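You operate a simulated robot arm through the tools that you are given. There is no shell and no other tool.

You run a simulated robot arm. Do the job below in one go: nothing can be reset, and whatever is moved stays where it is left.

TASK
Spread and clip the grey blanket; stand the brown pouch on it.
Fine: the blanket is spread on the table; one clip on each corner at the table edge, each on the corner beside it, pushed over edge and blanket; the pouch stands on the half by the edge. Set down upright: what you pick out.

It is judged by the outcome, as a careful person would: the job done as asked, and still so three seconds after it is handed in. It fails if anything else is knocked over, pushed out of place, dropped, spilled or broken. Flat cloth is picked up by pressing the open fingertips on it (5 to 10 N) and closing them slowly along it; thin cloth reads only 2 to 8 mm in the jaws.

THE ROBOT
A 6-joint arm with a two-finger parallel gripper, fixed in place. Base frame: the origin is at the foot of the arm, x ahead of it, y to its left, z up; the work surface is at about z = 0.75. Units: m, degrees, N and s.
With the tool pointing down near the work surface it reaches from about 0.18 to 0.76 m from the base axis. Its first joint turns from -166.0 to 166.0 degrees. Payload 3.91 kg.
The TCP is the grasp point between the finger pads, 0.03 m short of the fingertips. In the tool frame z runs along the fingers and y along their closing line. Largest opening 0.11 m; finger width 0.02, thickness 0.01; the body of the gripper, 0.048 by 0.112 m, starts 0.055 m behind the TCP.
Orientation is that of the tool frame in the base frame, as [roll, pitch, yaw] about the fixed x, y, z axes, in that order (R = Rz(yaw) Ry(pitch) Rx(roll)). With the fingers straight down and closing along the base's y, the tool's x points along the base's -x, its y along +y and its z along -z.

THE INTERFACE
- The arm moves only by the tool drive_tool. Its argument "moves" is a list of rows, each an object (a shift or turn left out is 0, a gripper value left out holds the last) with "offset": the shift along the tool's x, y, z in m, a list of three; "rot": the turn, a rotation vector about the tool's x, y, z in degrees, a list of three; "hand": the finger opening in m, from 0 to 0.11. In form: [{"offset": [x, y, z], "rot": [wx, wy, wz], "hand": hand}, ...]. A call has 1 to 20 rows; each row is the pose to reach, as a shift and turn from the pose commanded when the call began, along the tool's axes at that moment. Each row takes 0.2 s and may step no farther than 0.05 m and 8.6 degrees from the row before; otherwise, or with a gripper value out of range, the whole call is refused. A pose out of reach is approached as far as the arm can. The call stops where the force on the tool passes 40 N (or 10 N more than at its start, if that is more) or the arm is blocked; 0.2 s more then pass. The fingers move at their own pace (about 0.045 m/s each) and stop on an object; they squeeze with about 37 N. The grip force told is the motor's: it shows also when the fingers shut on nothing. Time passes only in rows, and 0.2 s behind the last, so rows that repeat a pose let the fingers close. It gives the time, the measured TCP pose, the force on the tool (base axes), the opening and the grip force at its end, in the units of the frame above (readings bear some noise), with the torque about the TCP (base axes, N m) and any sound that the robot's microphone picked up, and new pictures: "show" is both (left out), scene, wrist or none.
- Cameras (640 x 400 px; columns grow to the right, rows downward): "scene" is fixed at [0.4017, 0.6651, 1.3123]; the picture's right is [-1.00, 0.04, 0.00], its down [0.04, 0.85, -0.53] and it looks along [-0.02, -0.53, -0.85] (base axes); focal length 214 px, centre (320, 200). "wrist" rides on the gripper at [0.071, 0.022, -0.107] in the tool frame; the picture's right is [-0.29, 0.96, 0.00], its down [-0.76, -0.23, -0.61] and it looks along [-0.58, -0.18, 0.79] (tool axes); focal length 243 px, centre (320, 200). There is no depth. A picture from a camera that has moved, and an enlarged one, comes with that camera's place and axes in the base frame and with its lens. The place of the scene camera against the robot may be out by one fixed shift of up to 0.025 m in any direction.
- move_column(by): slides the trunk up (or, below 0, down) by that many m; the arm rides with it, the base frame stays. It gives what a move gives, with no picture.
- inspect(camera, box): a new picture of the part [left, top, right, bottom] of that camera's present view, enlarged. No time passes.
- finish_job(): hands the job in; it is judged then, once.

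Nothing tells you positions but the pictures and the camera data. Unless the task says otherwise, let go and move clear before handing in.

The tools are called after ">>>" by a JSON object that holds its "name" and its "arguments". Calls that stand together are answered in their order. drive_tool: Moves the arm, as the interface text tells. Its arguments: {"type":"object","properties":{"moves":{"type":"array","items":{"type":"object","properties":{"offset":{"type":"array","items":{"type":"number"}},"rot":{"type":"array","items":{"type":"number"}},"hand":{"type":"number"}}}},"show":{"type":"string","enum":["both","scene","wrist","none"]}},"required":["moves"]} The other tools are called the same way: move_column (by) slides the trunk up or down; inspect (camera, box) takes an enlarged picture of a part of a camera's view; finish_job () hands the job in.

At the start:

```text
t: 0.0
position: [0.3001, 0.3613, 1.1139]
tcp_rot: [-179.9, 0.0, 180.0]
contact_force: [-0.1, 0.8, -0.1]
wrist_torque: [0.01, -0.02, 0.01]
width: 0.1101
grip_force: 0.1
trunk travel left (down, up): [-0.475, 0.115]
```

scene: 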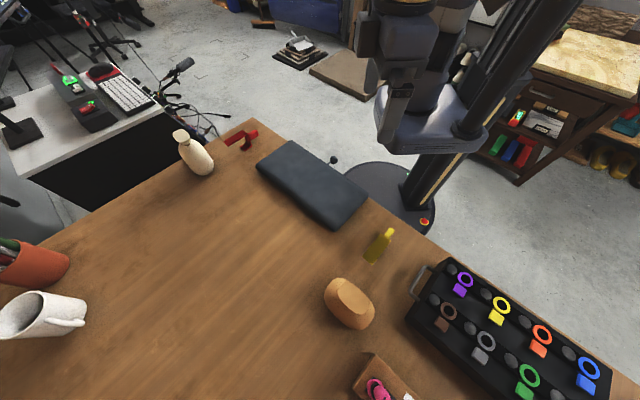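
wrist: 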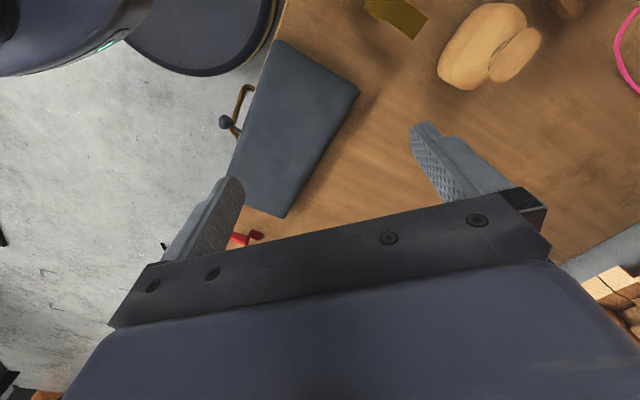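

I see a folded grey blanket near the table edge, a red clip beyond it, a yellow clip-like thing, a brown pouch, and a rack. I'll look closer before moving.

>>> {"name": "inspect", "arguments": {"camera": "scene", "box": [160, 100, 420, 262]}}

>>> {"name": "inspect", "arguments": {"camera": "scene", "box": [300, 210, 640, 400]}}

>>> {"name": "inspect", "arguments": {"camera": "wrist", "box": [200, 0, 640, 275]}}

```text
2.46 times, centred on (290, 181) of scene
camera zoom: at [0.4017, 0.6651, 1.3123], right [-1.0, 0.04, 0.0], down [0.04, 0.85, -0.53], along [-0.02, -0.53, -0.85], focal length 528 px, centre (394, 247)
```

zoom: 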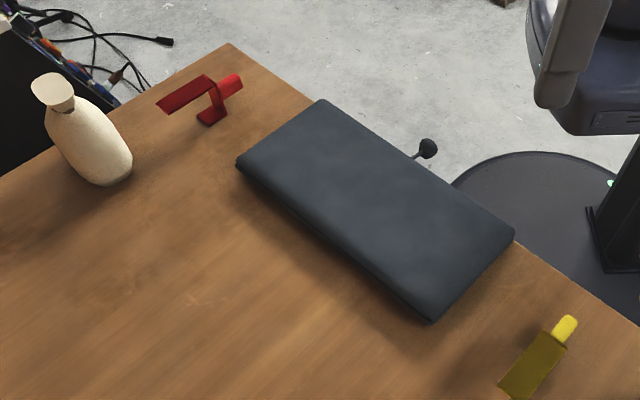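

```text
1.88 times, centred on (470, 305) of scene
camera zoom: at [0.4017, 0.6651, 1.3123], right [-1.0, 0.04, 0.0], down [0.04, 0.85, -0.53], along [-0.02, -0.53, -0.85], focal length 404 px, centre (38, 2)
```

zoom: 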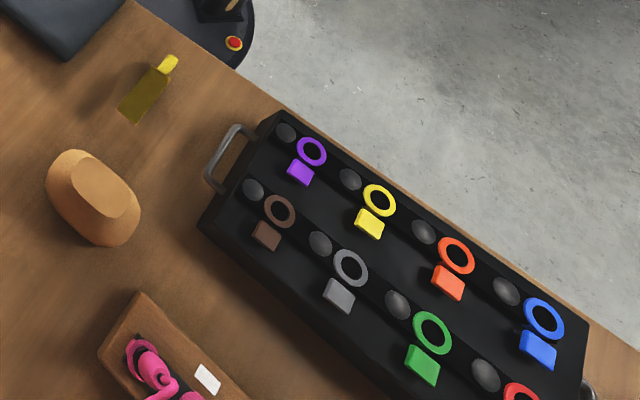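

```text
1.45 times, centred on (420, 138) of wrist
camera zoom: at [0.2296, 0.384, 1.2225], right [0.29, 0.96, 0.0], down [0.76, -0.23, 0.61], along [0.58, -0.18, -0.79], focal length 353 px, centre (174, 291)
```

zoom: 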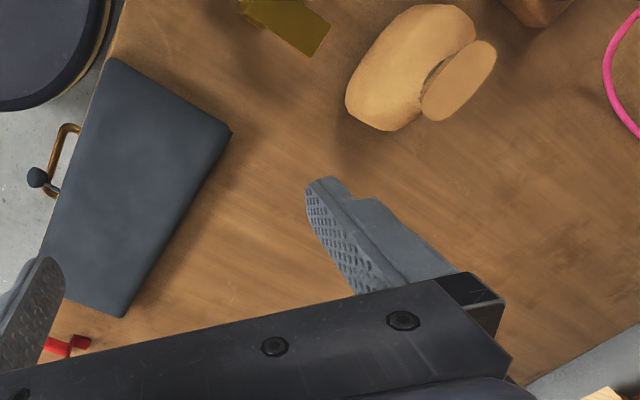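

The long blanket side lies along the table edge (edge running about diagonally, from roughly (0.64,-0.09) to (0.11,0.43)). I need to be sure which thing is the brown pouch, so I move the wrist camera over toward the tan thing and the black case.

>>> {"name": "drive_tool", "arguments": {"moves": [{"offset": [0.015, 0.03, 0.0]}, {"offset": [0.03, 0.07, 0.0]}, {"offset": [0.05, 0.11, 0.0]}, {"offset": [0.07, 0.15, 0.0]}, {"offset": [0.09, 0.19, 0.0]}, {"offset": [0.11, 0.23, 0.0]}, {"offset": [0.13, 0.27, 0.0]}, {"offset": [0.15, 0.27, 0.0]}]}}

```text
t: 1.8
position: [0.1479, 0.6332, 1.1109]
tcp_rot: [-179.8, 0.0, 179.9]
contact_force: [0.1, -0.3, -0.1]
wrist_torque: [0.0, 0.02, -0.03]
width: 0.1099
grip_force: 0.0
out of reach, approached as far as the arm can: row 7
trunk travel left (down, up): [-0.475, 0.115]
camera wrist: at [0.0775, 0.6553, 1.2208], right [0.29, 0.96, 0.0], down [0.76, -0.23, 0.61], along [0.58, -0.18, -0.79], focal length 243 px, centre (320, 200)
```

scene: 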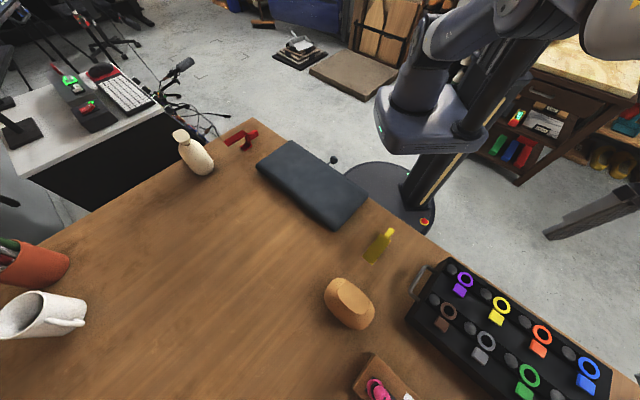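
wrist: 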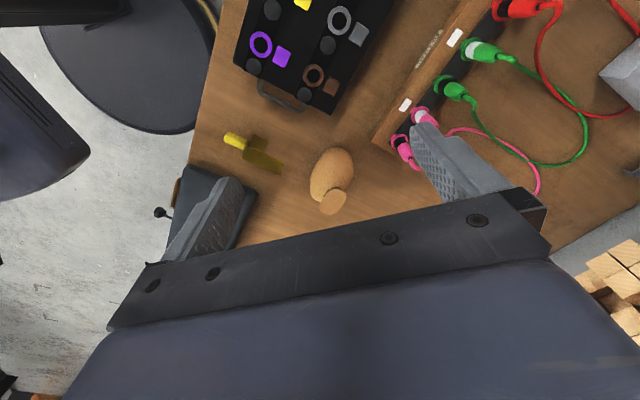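

The tan object looks like a small bag; the others look like a panel with plugs and cords. I enlarge to be sure.

>>> {"name": "inspect", "arguments": {"camera": "wrist", "box": [180, 100, 400, 240]}}

>>> {"name": "inspect", "arguments": {"camera": "wrist", "box": [220, 0, 560, 200]}}

>>> {"name": "inspect", "arguments": {"camera": "scene", "box": [300, 220, 420, 340]}}

>>> {"name": "inspect", "arguments": {"camera": "scene", "box": [160, 110, 280, 185]}}

>>> {"name": "inspect", "arguments": {"camera": "scene", "box": [250, 130, 380, 235]}}

```text
2.86 times, centred on (290, 170) of wrist
camera zoom: at [0.0775, 0.6553, 1.2208], right [0.29, 0.96, 0.0], down [0.76, -0.23, 0.61], along [0.58, -0.18, -0.79], focal length 693 px, centre (406, 286)
```

zoom: 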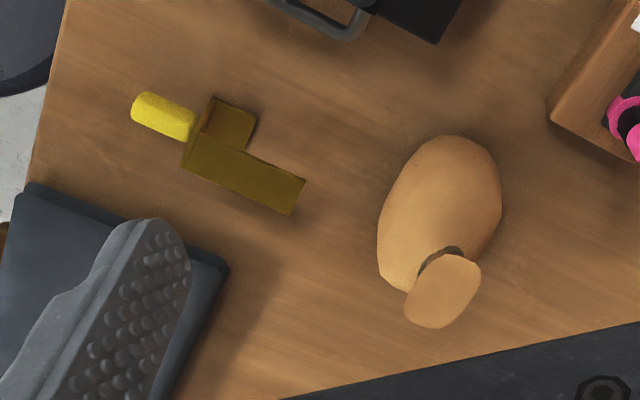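

```text
1.88 times, centred on (390, 100) of wrist
camera zoom: at [0.0775, 0.6553, 1.2208], right [0.29, 0.96, 0.0], down [0.76, -0.23, 0.61], along [0.58, -0.18, -0.79], focal length 457 px, centre (188, 388)
```

zoom: 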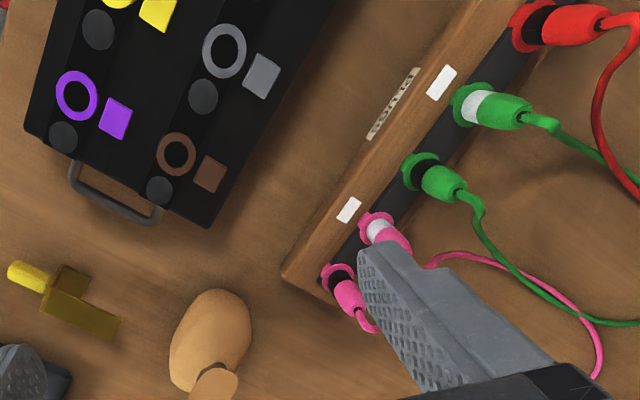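

```text
3.33 times, centred on (360, 280) of scene
camera zoom: at [0.4017, 0.6651, 1.3123], right [-1.0, 0.04, 0.0], down [0.04, 0.85, -0.53], along [-0.02, -0.53, -0.85], focal length 715 px, centre (187, -67)
```

zoom: 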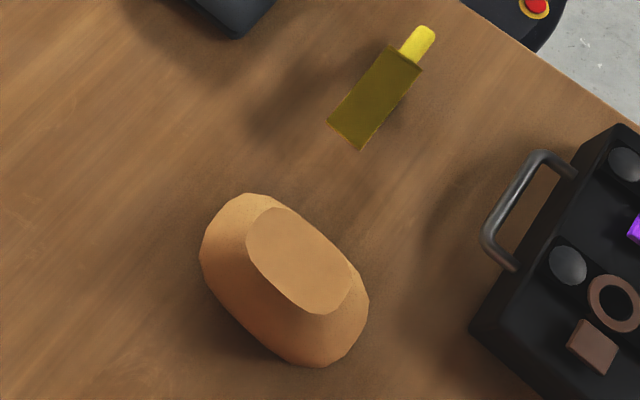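

```text
5.33 times, centred on (220, 148) of scene
camera zoom: at [0.4017, 0.6651, 1.3123], right [-1.0, 0.04, 0.0], down [0.04, 0.85, -0.53], along [-0.02, -0.53, -0.85], focal length 1144 px, centre (853, 480)
```

zoom: 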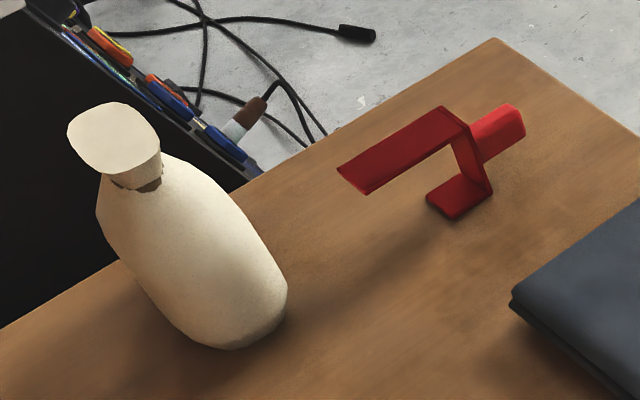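

```text
3.81 times, centred on (315, 182) of scene
camera zoom: at [0.4017, 0.6651, 1.3123], right [-1.0, 0.04, 0.0], down [0.04, 0.85, -0.53], along [-0.02, -0.53, -0.85], focal length 817 px, centre (339, 267)
```

zoom: 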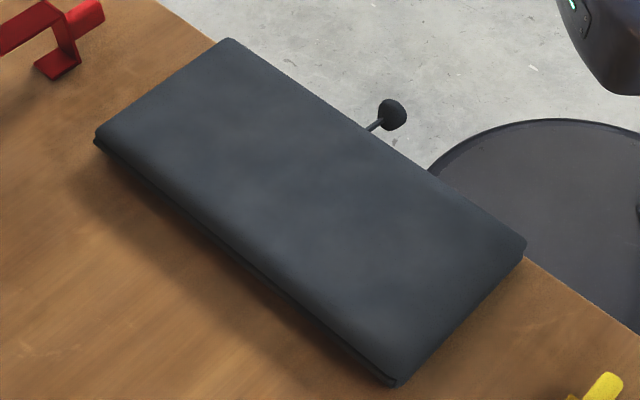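

The tan, pear-shaped bag is the brown pouch (a cream one stands at the other end). The clips are C-shaped, with a stub handle toward the table edge and the mouth facing inward. Next I look at the blanket's edge side to learn how it is folded.

>>> {"name": "drive_tool", "arguments": {"moves": [{"offset": [-0.005, -0.043, 0.0], "rot": [0, 0, -3.75]}, {"offset": [-0.01, -0.086, 0.0], "rot": [0, 0, -7.5]}, {"offset": [-0.015, -0.129, 0.0], "rot": [0, 0, -11.25]}, {"offset": [-0.02, -0.172, 0.01], "rot": [0, 0, -15]}, {"offset": [-0.03, -0.215, 0.02], "rot": [0, 0, -18.75]}, {"offset": [-0.04, -0.258, 0.03], "rot": [0, 0, -22.5]}, {"offset": [-0.045, -0.301, 0.05], "rot": [0, 0, -26.25]}, {"offset": [-0.05, -0.344, 0.07], "rot": [0, 0, -30]}, {"offset": [-0.055, -0.387, 0.09], "rot": [0, 0, -33.75]}, {"offset": [-0.06, -0.43, 0.11], "rot": [0, 0, -37.5]}, {"offset": [-0.065, -0.473, 0.13], "rot": [0, 0, -41.25]}, {"offset": [-0.073, -0.516, 0.15], "rot": [0, 0, -45]}, {"offset": [-0.073, -0.516, 0.17], "rot": [0, 0, -45]}]}}

```text
t: 4.6
position: [0.2223, 0.1157, 0.9422]
tcp_rot: [180.0, 0.1, -134.9]
contact_force: [0.1, -0.3, -0.8]
wrist_torque: [0.01, -0.02, -0.01]
width: 0.1101
grip_force: 0.0
trunk travel left (down, up): [-0.475, 0.115]
camera wrist: at [0.158, 0.0814, 1.0508], right [-0.47, 0.88, 0.0], down [0.7, 0.37, 0.61], along [0.54, 0.29, -0.79], focal length 243 px, centre (320, 200)
```

scene: 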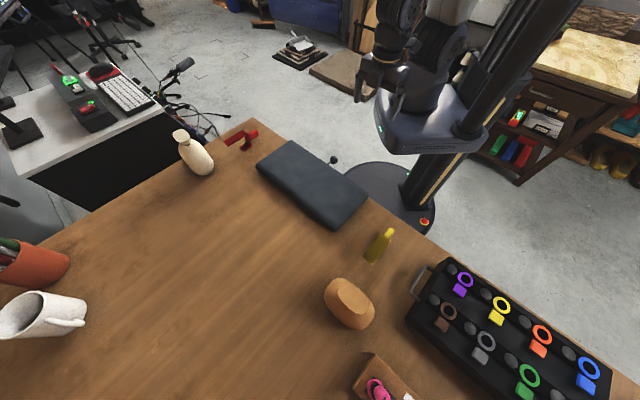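
wrist: 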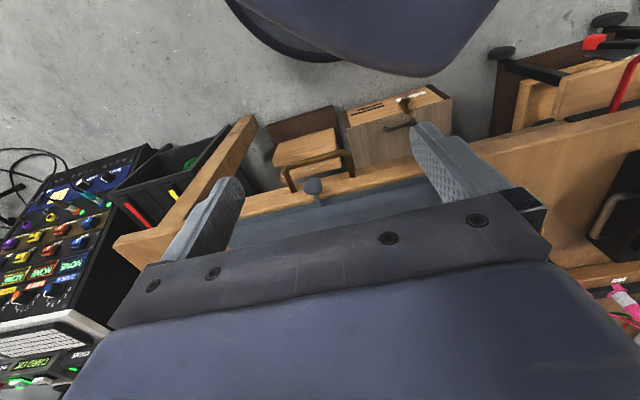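

That view was mostly hidden by the gripper; the picture is upside-down with the side under the camera visible at the top. I tilt the tool so the wrist camera looks obliquely at the table edge and blanket's near side.

>>> {"name": "drive_tool", "arguments": {"moves": [{"offset": [-0.02, 0, 0], "rot": [0, -6, 0]}, {"offset": [-0.05, 0, 0.01], "rot": [0, -12, 0]}, {"offset": [-0.08, 0, 0.03], "rot": [0, -18, 0]}, {"offset": [-0.11, 0, 0.05], "rot": [0, -24, 0]}, {"offset": [-0.12, 0, 0.06], "rot": [0, -30, 0]}, {"offset": [-0.13, 0, 0.08], "rot": [0, -30, 0]}]}}

```text
t: 6.0
position: [0.298, 0.2082, 0.8803]
tcp_rot: [176.8, 26.7, -134.7]
contact_force: [0.5, 0.9, 0.6]
wrist_torque: [0.0, 0.0, -0.03]
width: 0.11
grip_force: 0.1
out of reach, approached as far as the arm can: row 5, 6
trunk travel left (down, up): [-0.475, 0.115]
camera wrist: at [0.2083, 0.1404, 0.9462], right [-0.51, 0.84, 0.18], down [0.48, 0.11, 0.87], along [0.71, 0.53, -0.46], focal length 243 px, centre (320, 200)
```

scene: 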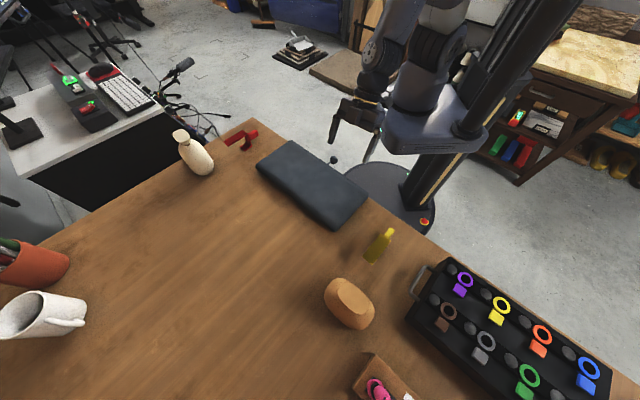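
wrist: 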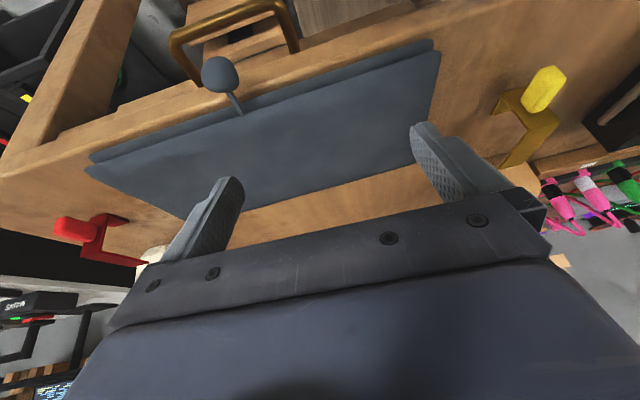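

>>> {"name": "inspect", "arguments": {"camera": "wrist", "box": [60, 0, 480, 220]}}

>>> {"name": "inspect", "arguments": {"camera": "wrist", "box": [180, 30, 330, 130]}}

>>> {"name": "inspect", "arguments": {"camera": "wrist", "box": [400, 30, 620, 180]}}

>>> {"name": "inspect", "arguments": {"camera": "wrist", "box": [0, 130, 220, 270]}}

```text
1.52 times, centred on (270, 110) of wrist
camera zoom: at [0.2083, 0.1404, 0.9462], right [-0.51, 0.84, 0.18], down [0.48, 0.11, 0.87], along [0.71, 0.53, -0.46], focal length 370 px, centre (396, 337)
```

zoom: 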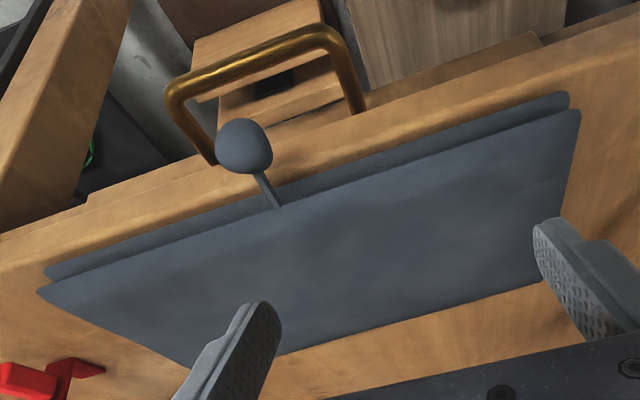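

```text
4.00 times, centred on (255, 80) of wrist
camera zoom: at [0.2083, 0.1404, 0.9462], right [-0.51, 0.84, 0.18], down [0.48, 0.11, 0.87], along [0.71, 0.53, -0.46], focal length 970 px, centre (580, 680)
```

zoom: 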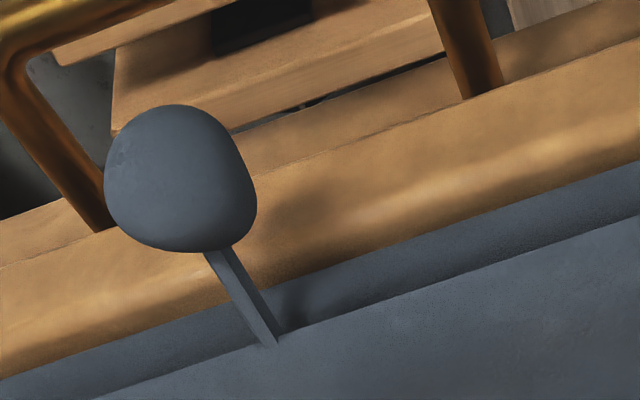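

```text
2.67 times, centred on (510, 105) of wrist
camera zoom: at [0.2083, 0.1404, 0.9462], right [-0.51, 0.84, 0.18], down [0.48, 0.11, 0.87], along [0.71, 0.53, -0.46], focal length 647 px, centre (-187, 453)
```

zoom: 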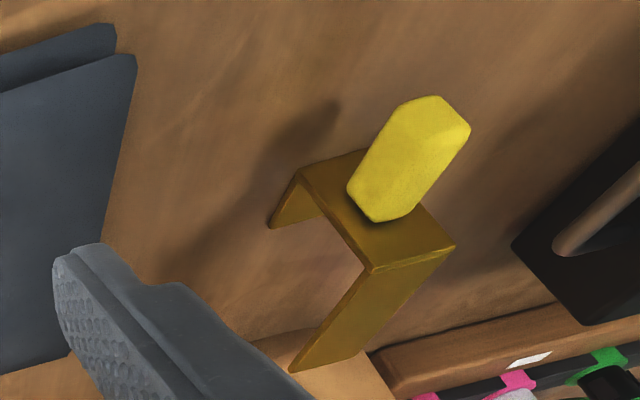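

```text
2.86 times, centred on (110, 200) of wrist
camera zoom: at [0.2083, 0.1404, 0.9462], right [-0.51, 0.84, 0.18], down [0.48, 0.11, 0.87], along [0.71, 0.53, -0.46], focal length 693 px, centre (920, 200)
```

zoom: 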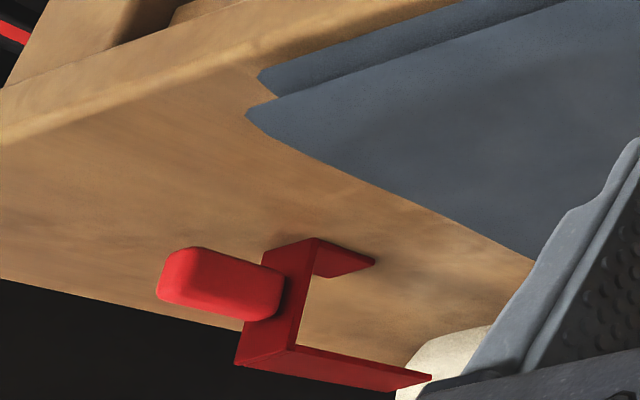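

The upper layer's free edge lies on the table-edge side with a ball-ended pull tab at its middle (about (0.335, 0.163, 0.76)); the fold is on the inboard side. So I should grip the ball and carry the layer over inboard. First I level the tool again, testing with a small move up.

>>> {"name": "drive_tool", "arguments": {"moves": [{"offset": [0.0, 0, -0.02], "rot": [0, 7, 0]}, {"offset": [0.0, 0, -0.04], "rot": [0, 14, 0]}, {"offset": [0.0, 0, -0.04], "rot": [0, 21, 0]}], "show": "none"}}

```text
t: 6.8
position: [0.289, 0.1926, 0.9179]
tcp_rot: [176.9, 5.8, -134.0]
contact_force: [-0.6, -0.2, 0.2]
wrist_torque: [0.06, -0.02, 0.03]
width: 0.1099
grip_force: 0.1
out of reach, approached as far as the arm can: row 1
trunk travel left (down, up): [-0.475, 0.115]
```

>>> {"name": "drive_tool", "arguments": {"moves": [{"offset": [-0.005, -0.02, 0.0], "rot": [1.5, 3, 0.2], "hand": 0.07}, {"offset": [-0.008, -0.04, 0.02], "rot": [3.1, 5.8, 0.5], "hand": 0.07}, {"offset": [-0.011, -0.054, 0.04], "rot": [3.1, 5.8, 0.5], "hand": 0.07}]}}

```text
t: 7.6
position: [0.3357, 0.1668, 0.8743]
tcp_rot: [179.9, 0.0, -134.2]
contact_force: [-0.9, 0.9, -0.1]
wrist_torque: [0.03, 0.01, 0.02]
width: 0.07
grip_force: 0.1
trunk travel left (down, up): [-0.475, 0.115]
camera wrist: at [0.2717, 0.1314, 0.9835], right [-0.48, 0.87, 0.0], down [0.69, 0.39, 0.61], along [0.53, 0.29, -0.79], focal length 243 px, centre (320, 200)
```

scene: 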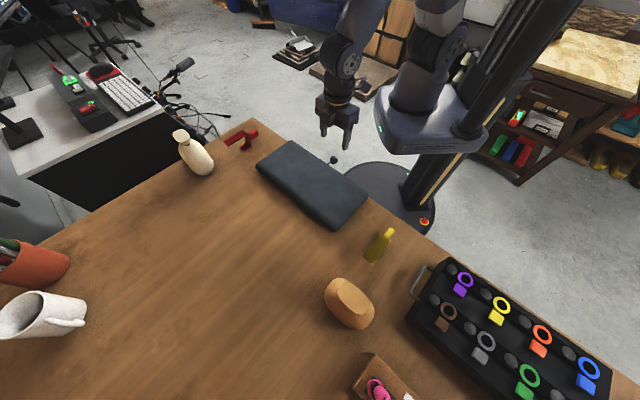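
wrist: 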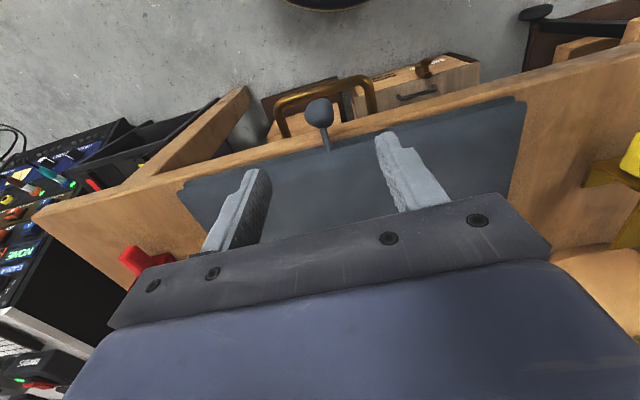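

The ball is at about (0.3325, 0.164, 0.764). I descend straight over it, stopping with the tips clear of the brass drawer handle below, and close.

>>> {"name": "drive_tool", "arguments": {"moves": [{"offset": [0.0045, 0, 0.035]}, {"offset": [0.0045, 0, 0.07]}, {"offset": [0.0045, 0, 0.09]}, {"offset": [0.0045, 0, 0.101]}, {"offset": [0.0045, 0, 0.101]}]}}

```text
t: 8.8
position: [0.3337, 0.1651, 0.7731]
tcp_rot: [-179.9, 0.1, -134.2]
contact_force: [-0.8, 0.6, -0.2]
wrist_torque: [-0.03, 0.03, -0.01]
width: 0.0701
grip_force: 0.1
trunk travel left (down, up): [-0.475, 0.115]
camera wrist: at [0.2684, 0.1297, 0.8815], right [-0.48, 0.88, 0.0], down [0.69, 0.38, 0.61], along [0.53, 0.29, -0.79], focal length 243 px, centre (320, 200)
```

scene: 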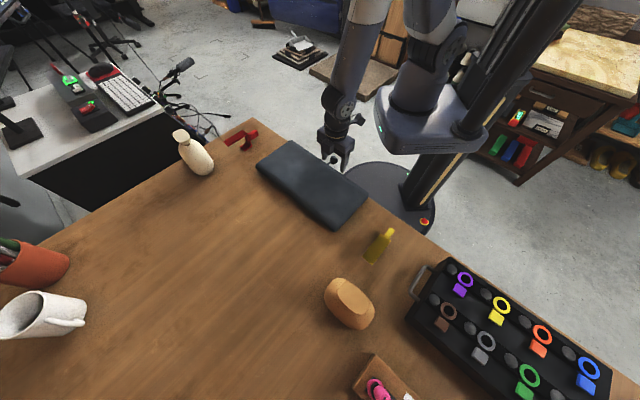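
wrist: 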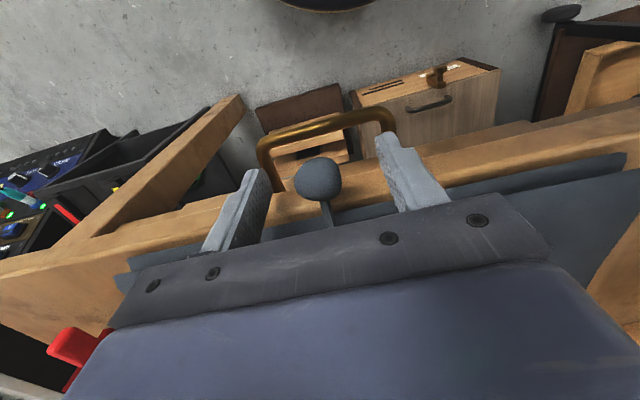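

The ball sits between the fingers; I close on it.

>>> {"name": "drive_tool", "arguments": {"moves": [{"hand": 0.03}, {"hand": 0.01}, {"hand": 0.01}, {"hand": 0.01}, {"hand": 0.01}]}}

```text
t: 10.0
position: [0.3325, 0.1645, 0.7735]
tcp_rot: [-179.9, 0.1, -134.3]
contact_force: [0.9, -0.8, 1.0]
wrist_torque: [0.04, -0.02, -0.03]
width: 0.0252
grip_force: 37.0
trunk travel left (down, up): [-0.475, 0.115]
camera wrist: at [0.2683, 0.1297, 0.8818], right [-0.48, 0.88, 0.0], down [0.69, 0.38, 0.61], along [0.53, 0.29, -0.79], focal length 243 px, centre (320, 200)
```

scene: 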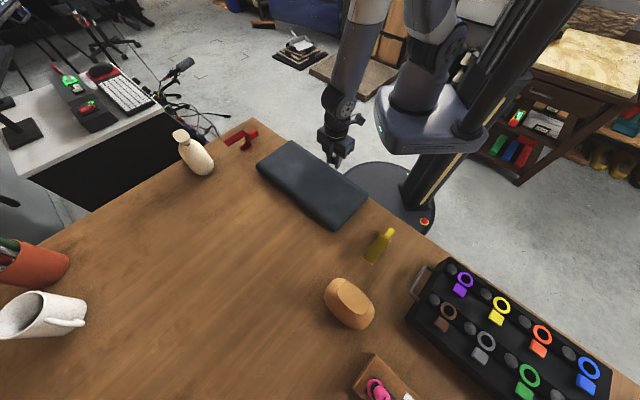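
wrist: 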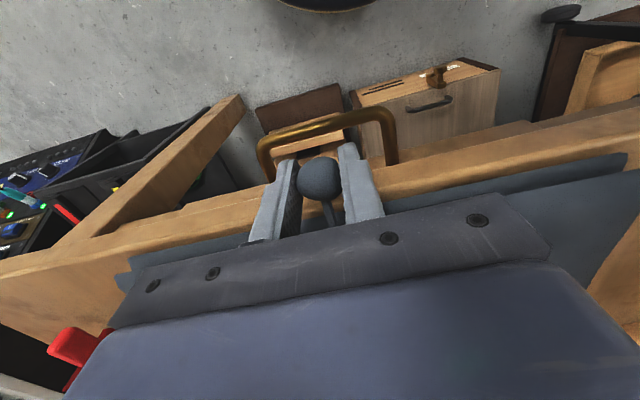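

The ball is gripped (25 mm). I lift it along an arc about the fold line, first about 40 degrees, watching the force.

>>> {"name": "drive_tool", "arguments": {"moves": [{"offset": [-0.0018, 0, -0.0264]}, {"offset": [-0.0074, 0, -0.0524]}, {"offset": [-0.0164, 0, -0.0773]}, {"offset": [-0.0289, 0, -0.1007]}, {"offset": [-0.0444, 0, -0.1221]}]}}

```text
t: 11.2
position: [0.363, 0.1945, 0.8955]
tcp_rot: [-179.9, 0.1, -134.2]
contact_force: [0.3, -0.6, -3.2]
wrist_torque: [-0.28, 0.19, -0.03]
width: 0.0253
grip_force: 37.0
trunk travel left (down, up): [-0.475, 0.115]
camera wrist: at [0.2994, 0.1611, 1.0041], right [-0.48, 0.88, 0.0], down [0.69, 0.38, 0.61], along [0.53, 0.29, -0.79], focal length 243 px, centre (320, 200)
```

scene: 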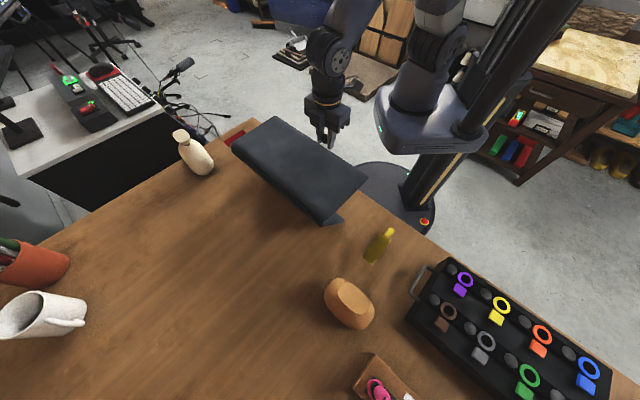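
wrist: 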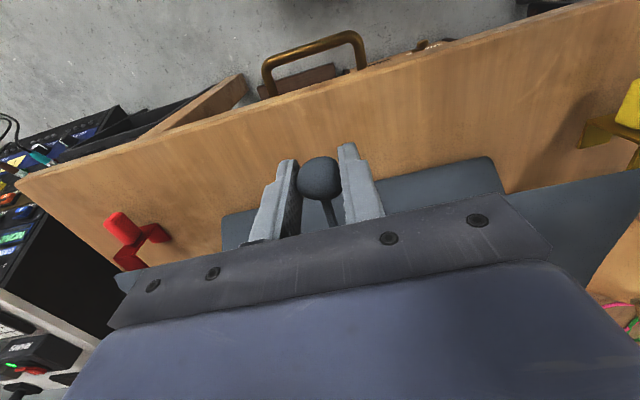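

>>> {"name": "inspect", "arguments": {"camera": "scene", "box": [220, 100, 400, 240]}}

>>> {"name": "inspect", "arguments": {"camera": "wrist", "box": [100, 80, 640, 300]}}

```text
2.86 times, centred on (310, 170) of scene
camera zoom: at [0.4017, 0.6651, 1.3123], right [-1.0, 0.04, 0.0], down [0.04, 0.85, -0.53], along [-0.02, -0.53, -0.85], focal length 613 px, centre (349, 286)
```

zoom: 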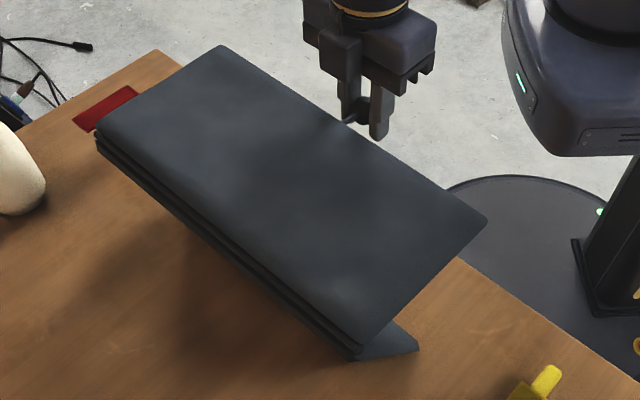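

```text
1.19 times, centred on (370, 190) of wrist
camera zoom: at [0.2994, 0.1611, 1.0041], right [-0.48, 0.88, 0.0], down [0.69, 0.38, 0.61], along [0.53, 0.29, -0.79], focal length 288 px, centre (261, 212)
```

zoom: 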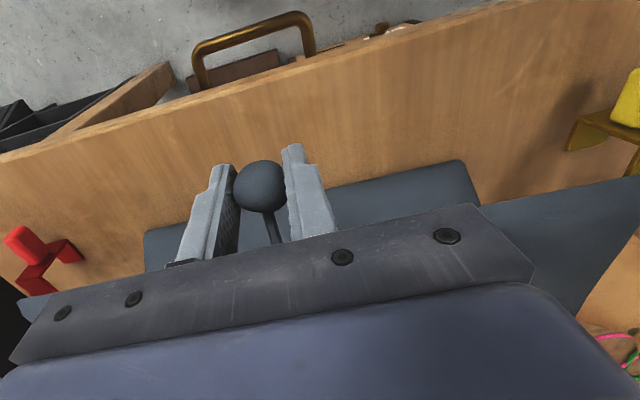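

The ball is held so firmly that the flap stayed horizontal and the whole blanket is being lifted (its lower layer slid in with it). I reverse the exact path to lay it back, before changing the method.

>>> {"name": "drive_tool", "arguments": {"moves": [{"offset": [0.0155, 0, 0.0214]}, {"offset": [0.028, 0, 0.0448]}, {"offset": [0.037, 0, 0.0697]}, {"offset": [0.0426, 0, 0.0957]}, {"offset": [0.0444, 0, 0.11]}, {"offset": [0.0444, 0, 0.12]}, {"offset": [0.0444, 0, 0.122]}]}}

```text
t: 12.8
position: [0.3334, 0.1655, 0.7739]
tcp_rot: [-180.0, 0.2, -134.2]
contact_force: [-2.2, -0.8, 6.3]
wrist_torque: [0.7, -0.68, -0.03]
width: 0.0252
grip_force: 36.9
trunk travel left (down, up): [-0.475, 0.115]
camera wrist: at [0.2682, 0.1301, 0.8819], right [-0.48, 0.88, 0.0], down [0.69, 0.38, 0.61], along [0.53, 0.3, -0.79], focal length 243 px, centre (320, 200)
```

scene: 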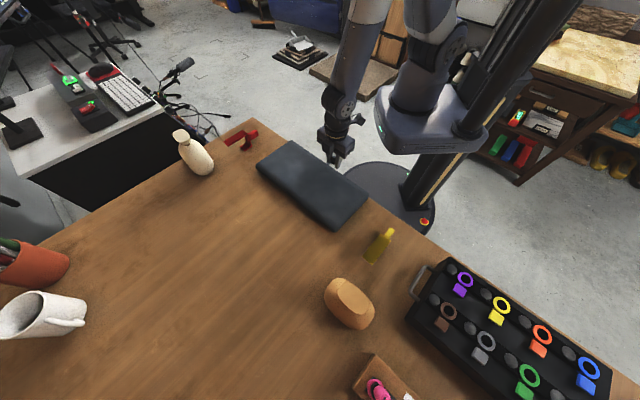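
wrist: 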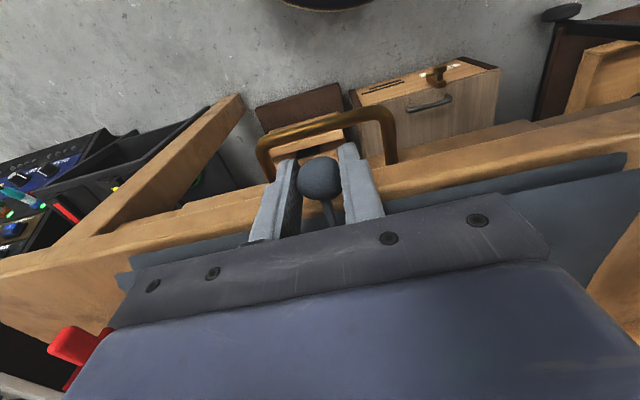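

It is back as it was. Now I try a gentler hold (opening set almost to the ball's size) so the ball may pivot in the fingers.

>>> {"name": "drive_tool", "arguments": {"moves": [{"hand": 0.0248}, {"hand": 0.0248}, {"hand": 0.0248}], "show": "none"}}

>>> {"name": "drive_tool", "arguments": {"moves": [{"hand": 0.0251}, {"hand": 0.0251}, {"hand": 0.0251}], "show": "none"}}

```text
t: 13.6
position: [0.3329, 0.1664, 0.7723]
tcp_rot: [-180.0, 0.1, -134.2]
contact_force: [1.0, 0.3, 2.0]
wrist_torque: [-0.03, 0.0, -0.01]
width: 0.0256
grip_force: 1.5
trunk travel left (down, up): [-0.475, 0.115]
```

```text
t: 14.4
position: [0.3324, 0.1639, 0.7726]
tcp_rot: [-179.9, 0.2, -134.2]
contact_force: [2.1, 0.1, 1.3]
wrist_torque: [-0.02, -0.04, 0.0]
width: 0.0257
grip_force: 8.7
trunk travel left (down, up): [-0.475, 0.115]
```

The light hold works: the wrist torque dropped to zero. I lift a little along the arc and see whether it pivots.

>>> {"name": "drive_tool", "arguments": {"moves": [{"offset": [-0.0005, 0, -0.013]}, {"offset": [-0.0018, 0, -0.0264]}, {"offset": [-0.0041, 0, -0.04]}, {"offset": [-0.0074, 0, -0.0524]}]}}

```text
t: 15.4
position: [0.3396, 0.1691, 0.825]
tcp_rot: [-179.9, 0.0, -134.2]
contact_force: [-1.4, -0.9, -0.5]
wrist_torque: [0.05, -0.05, -0.01]
width: 0.026
grip_force: 8.8
trunk travel left (down, up): [-0.475, 0.115]
camera wrist: at [0.2741, 0.1352, 0.9339], right [-0.48, 0.88, 0.0], down [0.69, 0.38, 0.61], along [0.53, 0.29, -0.79], focal length 243 px, centre (320, 200)
```

scene: 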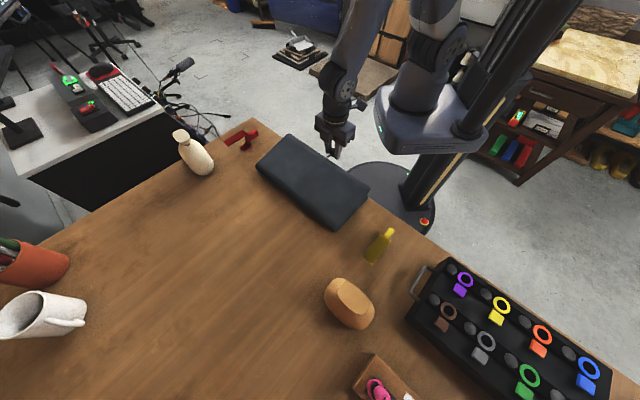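
wrist: 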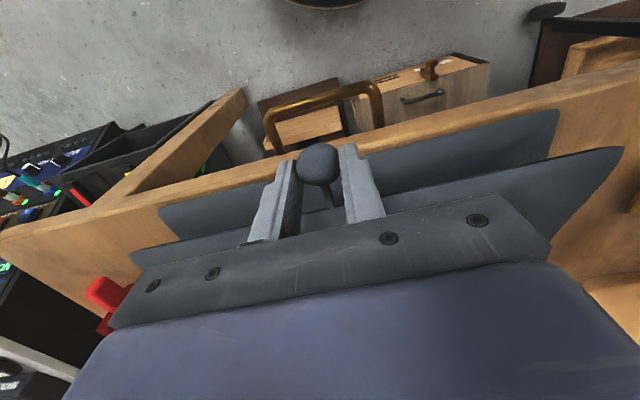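

It pivots now: the lower layer stays at the edge while the upper one rises. The ball slid slightly toward the tips, so I grip a touch more and continue.

>>> {"name": "drive_tool", "arguments": {"moves": [{"hand": 0.0245}, {"hand": 0.0245}, {"offset": [-0.0041, 0, -0.0126], "hand": 0.0245}, {"offset": [-0.009, 0, -0.0249], "hand": 0.0245}, {"offset": [-0.015, 0, -0.037], "hand": 0.0245}, {"offset": [-0.0215, 0, -0.0483], "hand": 0.0245}]}}

```text
t: 16.8
position: [0.3536, 0.1858, 0.8747]
tcp_rot: [-179.9, 0.1, -134.3]
contact_force: [-0.1, -1.2, -0.4]
wrist_torque: [0.03, -0.1, 0.03]
width: 0.0257
grip_force: 9.7
trunk travel left (down, up): [-0.475, 0.115]
camera wrist: at [0.2888, 0.1514, 0.9829], right [-0.48, 0.87, 0.0], down [0.69, 0.38, 0.61], along [0.53, 0.29, -0.79], focal length 243 px, centre (320, 200)
```

scene: 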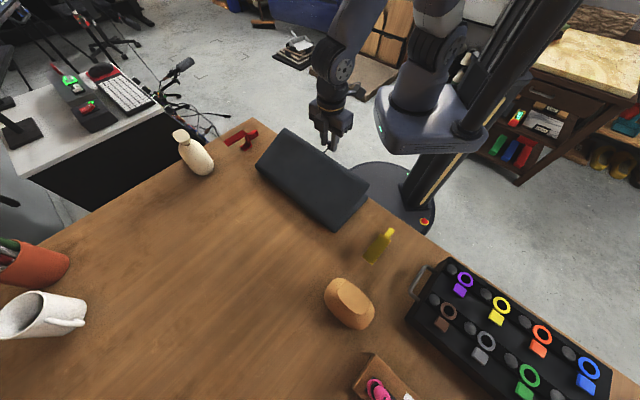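
wrist: 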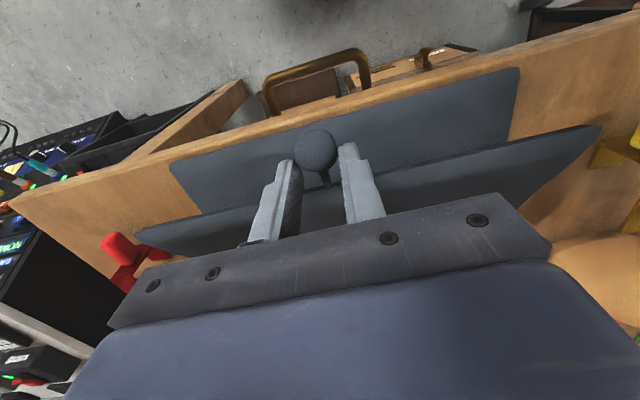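

>>> {"name": "inspect", "arguments": {"camera": "wrist", "box": [220, 110, 420, 235]}}

>>> {"name": "inspect", "arguments": {"camera": "scene", "box": [240, 80, 400, 240]}}

```text
3.20 times, centred on (320, 172) of wrist
camera zoom: at [0.2888, 0.1514, 0.9829], right [-0.48, 0.87, 0.0], down [0.69, 0.38, 0.61], along [0.53, 0.29, -0.79], focal length 776 px, centre (320, 288)
```

zoom: 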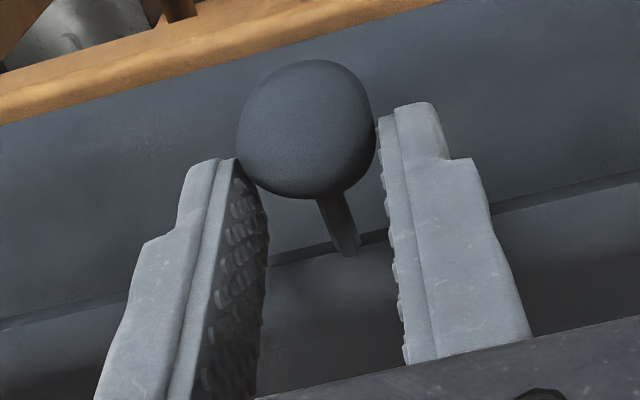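

```text
2.50 times, centred on (320, 160) of scene
camera zoom: at [0.4017, 0.6651, 1.3123], right [-1.0, 0.04, 0.0], down [0.04, 0.85, -0.53], along [-0.02, -0.53, -0.85], focal length 536 px, centre (320, 300)
```

zoom: 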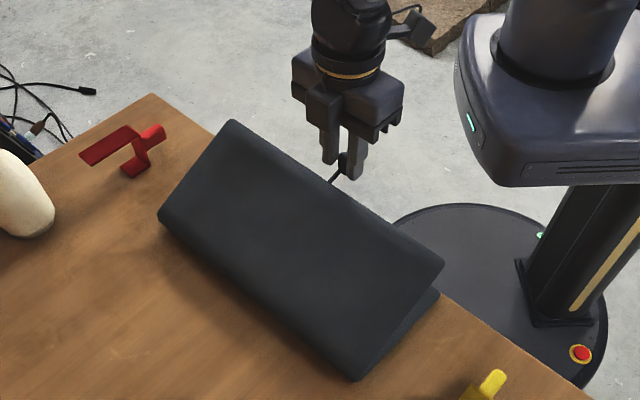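

The ball has slid to the very tips, so I lower it back along the arc and will re-grip deeper.

>>> {"name": "drive_tool", "arguments": {"moves": [{"offset": [0.0065, 0, 0.0113]}, {"offset": [0.0125, 0, 0.0234]}, {"offset": [0.0174, 0, 0.0358]}, {"offset": [0.0215, 0, 0.0483]}, {"offset": [0.0248, 0, 0.0607]}, {"offset": [0.027, 0, 0.0743]}, {"offset": [0.028, 0, 0.08]}]}}

```text
t: 18.4
position: [0.3324, 0.1664, 0.7942]
tcp_rot: [-179.9, 0.2, -134.1]
contact_force: [-1.2, 2.4, 0.9]
wrist_torque: [0.04, 0.07, 0.01]
width: 0.0259
grip_force: 1.1
trunk travel left (down, up): [-0.475, 0.115]
camera wrist: at [0.2684, 0.13, 0.9022], right [-0.48, 0.87, 0.0], down [0.69, 0.38, 0.61], along [0.53, 0.29, -0.79], focal length 243 px, centre (320, 200)
```

scene: 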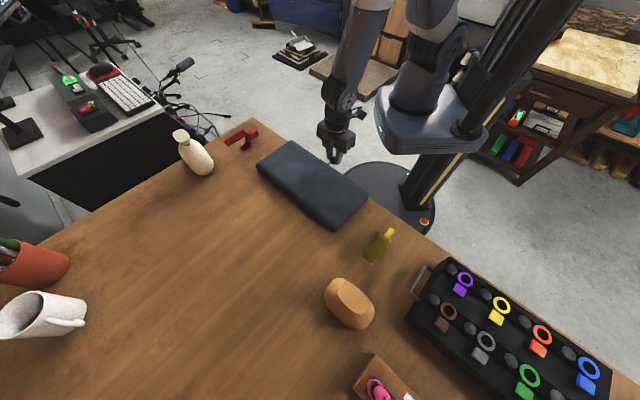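
wrist: 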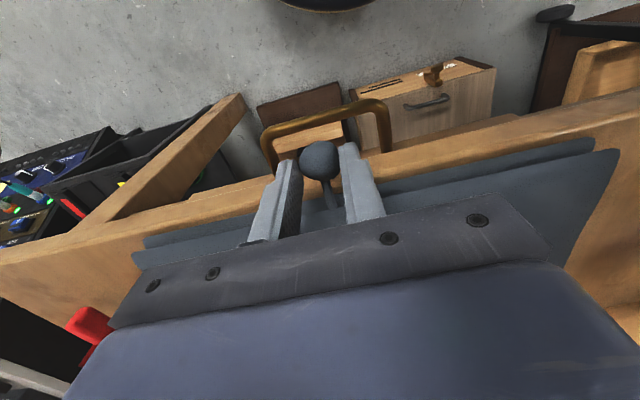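

The flap is back nearly flat. I open, go deeper onto the ball, and grip firmly; then I'll flip by tilting the tool with the flap, and ratchet.

>>> {"name": "drive_tool", "arguments": {"moves": [{"hand": 0.05}, {"hand": 0.05}, {"hand": 0.05, "offset": [0, 0, 0.012]}, {"hand": 0.05, "offset": [0, 0, 0.024]}, {"hand": 0.05, "offset": [0, 0, 0.032]}, {"hand": 0.05, "offset": [0, 0, 0.032]}]}}

```text
t: 19.8
position: [0.3334, 0.1654, 0.7624]
tcp_rot: [-179.8, 0.1, -134.2]
contact_force: [0.8, -0.2, 0.0]
wrist_torque: [0.03, 0.0, -0.01]
width: 0.05
grip_force: 0.0
trunk travel left (down, up): [-0.475, 0.115]
camera wrist: at [0.2685, 0.1305, 0.8709], right [-0.48, 0.88, 0.0], down [0.69, 0.38, 0.61], along [0.53, 0.29, -0.79], focal length 243 px, centre (320, 200)
```

scene: 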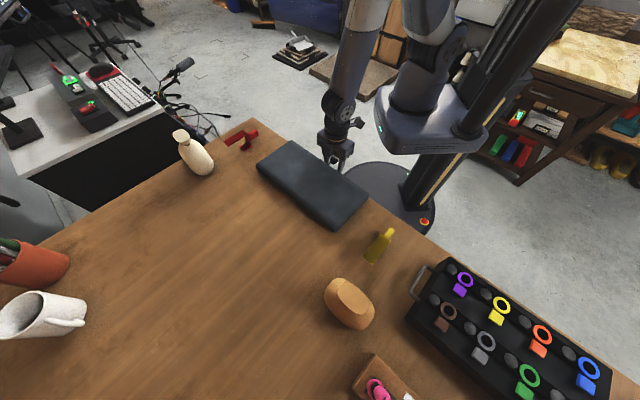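
wrist: 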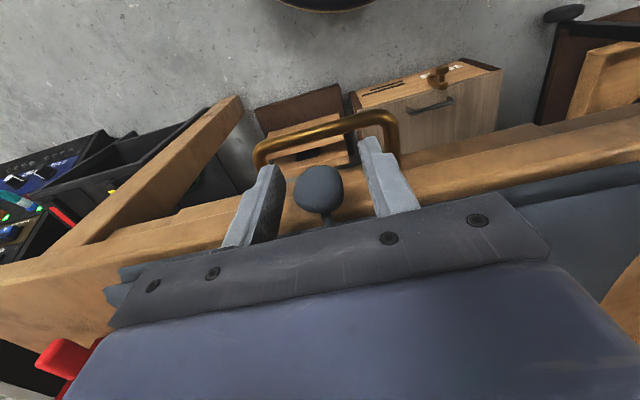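

>>> {"name": "drive_tool", "arguments": {"moves": [{"hand": 0.01}, {"hand": 0.01}, {"hand": 0.01}, {"hand": 0.01}, {"hand": 0.01, "offset": [-0.0015, 0, -0.024], "rot": [0, 7, 0]}, {"hand": 0.01, "offset": [-0.0059, 0, -0.0477], "rot": [0, 14, 0]}, {"hand": 0.01, "offset": [-0.0131, 0, -0.0706], "rot": [0, 21, 0]}, {"hand": 0.01, "offset": [-0.0231, 0, -0.0925], "rot": [0, 28, 0]}]}}

```text
t: 21.6
position: [0.3507, 0.1819, 0.8556]
tcp_rot: [180.0, -28.1, -134.1]
contact_force: [-0.5, 0.1, -0.1]
wrist_torque: [-0.21, 0.3, 0.01]
width: 0.0251
grip_force: 37.4
trunk travel left (down, up): [-0.475, 0.115]
camera wrist: at [0.3268, 0.1895, 0.984], right [-0.51, 0.85, -0.14], down [0.83, 0.53, 0.18], along [0.23, -0.02, -0.97], focal length 243 px, centre (320, 200)
```

scene: 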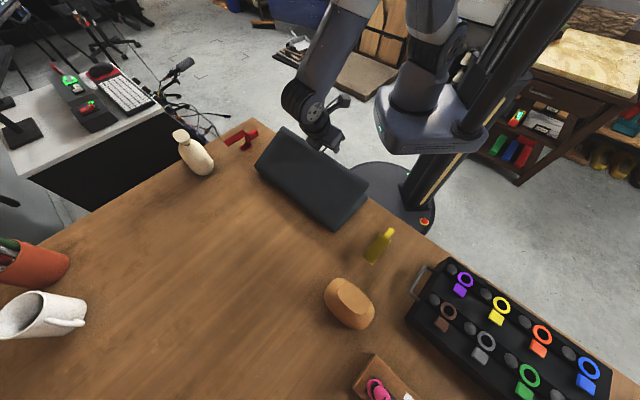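
wrist: 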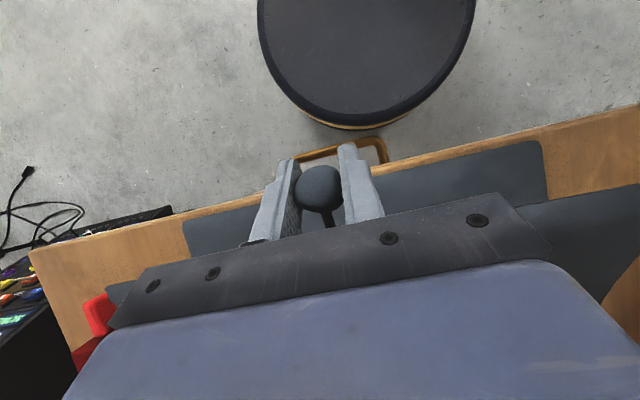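

That works well: the flap turns with the tool while the lower layer stays put. I keep turning about the fold line.

>>> {"name": "drive_tool", "arguments": {"moves": [{"offset": [-0.0015, 0, -0.024], "rot": [0, 7, 0]}, {"offset": [-0.0059, 0, -0.0477], "rot": [0, 14, 0]}, {"offset": [-0.0131, 0, -0.0706], "rot": [0, 21, 0]}, {"offset": [-0.0231, 0, -0.0925], "rot": [0, 28, 0]}]}}

```text
t: 22.6
position: [0.3929, 0.2288, 0.9259]
tcp_rot: [180.0, -55.9, -134.2]
contact_force: [-0.4, 0.3, -0.5]
wrist_torque: [0.01, 0.28, -0.1]
width: 0.0249
grip_force: 36.9
trunk travel left (down, up): [-0.475, 0.115]
camera wrist: at [0.4128, 0.2803, 1.0465], right [-0.57, 0.78, -0.24], down [0.81, 0.51, -0.29], along [-0.1, -0.36, -0.93], focal length 243 px, centre (320, 200)
```

scene: 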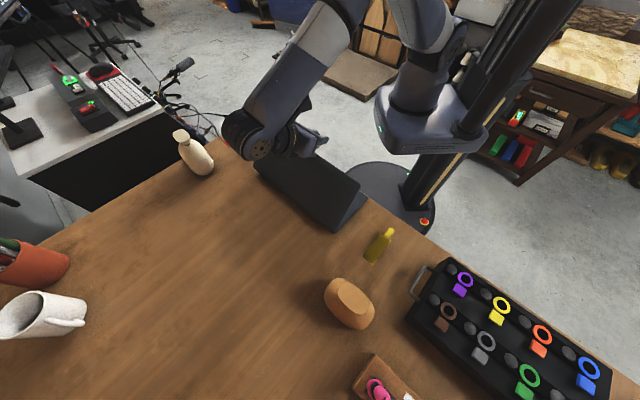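
wrist: 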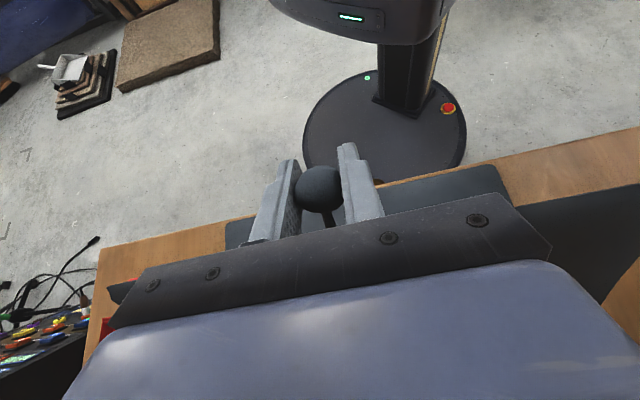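

Now at 56 degrees. I continue past vertical if the arm allows.

>>> {"name": "drive_tool", "arguments": {"moves": [{"offset": [-0.0015, 0, -0.024], "rot": [0, 7, 0]}, {"offset": [-0.0059, 0, -0.0477], "rot": [0, 14, 0]}, {"offset": [-0.0131, 0, -0.0706], "rot": [0, 21, 0]}, {"offset": [-0.0231, 0, -0.0925], "rot": [0, 28, 0]}, {"offset": [-0.0356, 0, -0.113], "rot": [0, 35, 0]}]}}

```text
t: 23.8
position: [0.293, 0.1285, 0.8356]
tcp_rot: [-172.2, -89.5, -141.7]
contact_force: [0.1, 0.4, 0.2]
wrist_torque: [-0.03, 0.02, 0.06]
width: 0.01
grip_force: 0.0
out of reach, approached as far as the arm can: row 1, 2, 3, 4, 5
trunk travel left (down, up): [-0.475, 0.115]
camera wrist: at [0.353, 0.2204, 0.9097], right [-0.69, 0.66, -0.29], down [0.59, 0.28, -0.75], along [-0.42, -0.69, -0.59], focal length 243 px, centre (320, 200)
```

scene: 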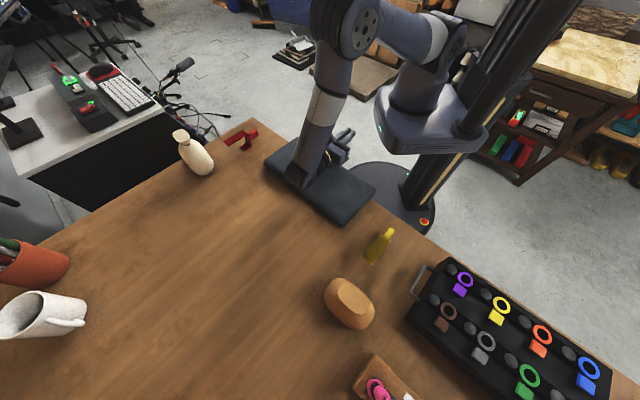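
wrist: 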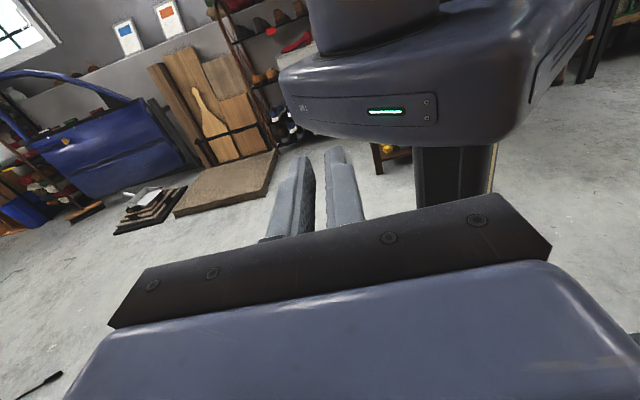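

The arm ran out of its reach in that posture, lost the ball and the flap fell back, and the blanket seems to have shifted slightly. I move the tool up and away first, then look.

>>> {"name": "drive_tool", "arguments": {"moves": [{"offset": [0.03, 0, 0], "rot": [0, -5, 0]}, {"offset": [0.06, 0, 0], "rot": [0, -12, 0]}, {"offset": [0.09, 0, 0], "rot": [0, -19, 0]}, {"offset": [0.11, 0, 0], "rot": [0, -26, 0]}, {"offset": [0.13, 0, 0], "rot": [0, -33, 0]}, {"offset": [0.14, 0, 0], "rot": [0, -40, 0]}, {"offset": [0.14, 0, 0], "rot": [0, -47, 0]}, {"offset": [0.14, 0, 0], "rot": [0, -54, 0]}]}}

```text
t: 25.6
position: [0.2957, 0.1368, 0.9797]
tcp_rot: [-179.9, -36.8, -134.2]
contact_force: [0.1, 0.2, 0.0]
wrist_torque: [0.0, 0.03, -0.02]
width: 0.01
grip_force: 0.0
trunk travel left (down, up): [-0.475, 0.115]
camera wrist: at [0.2854, 0.1579, 1.1104], right [-0.52, 0.83, -0.17], down [0.84, 0.54, 0.03], along [0.12, -0.13, -0.98], focal length 243 px, centre (320, 200)
```

scene: 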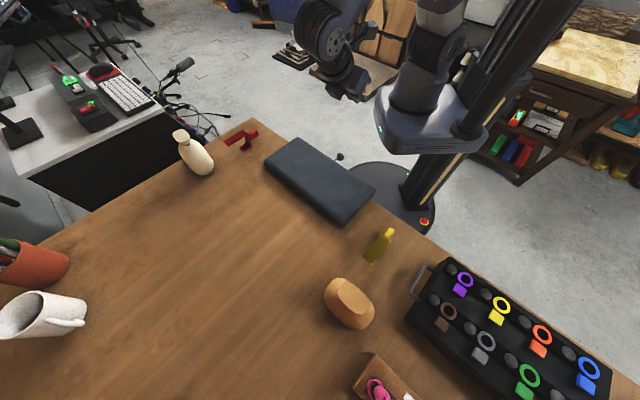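
wrist: 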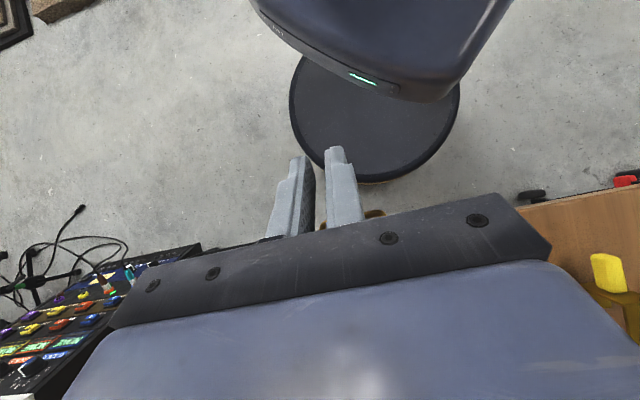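

>>> {"name": "inspect", "arguments": {"camera": "scene", "box": [160, 100, 420, 262]}}

>>> {"name": "drive_tool", "arguments": {"moves": [{"rot": [0, -7, 0]}, {"rot": [0, -14, 0]}, {"rot": [0, -21, 0]}, {"rot": [0, -28, 0]}, {"rot": [0, -37, 0], "hand": 0.06}, {"rot": [0, -37, 0], "hand": 0.06}], "show": "wrist"}}

```text
2.46 times, centred on (290, 181) of scene
camera zoom: at [0.4017, 0.6651, 1.3123], right [-1.0, 0.04, 0.0], down [0.04, 0.85, -0.53], along [-0.02, -0.53, -0.85], focal length 528 px, centre (394, 247)
```

zoom: 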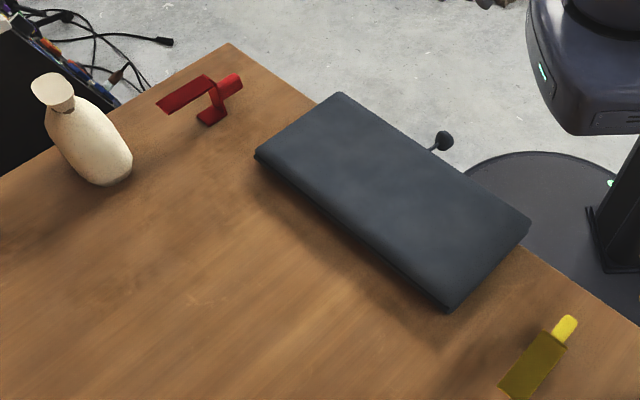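

```text
refused: row 5 steps farther than a row can; nothing moved
```

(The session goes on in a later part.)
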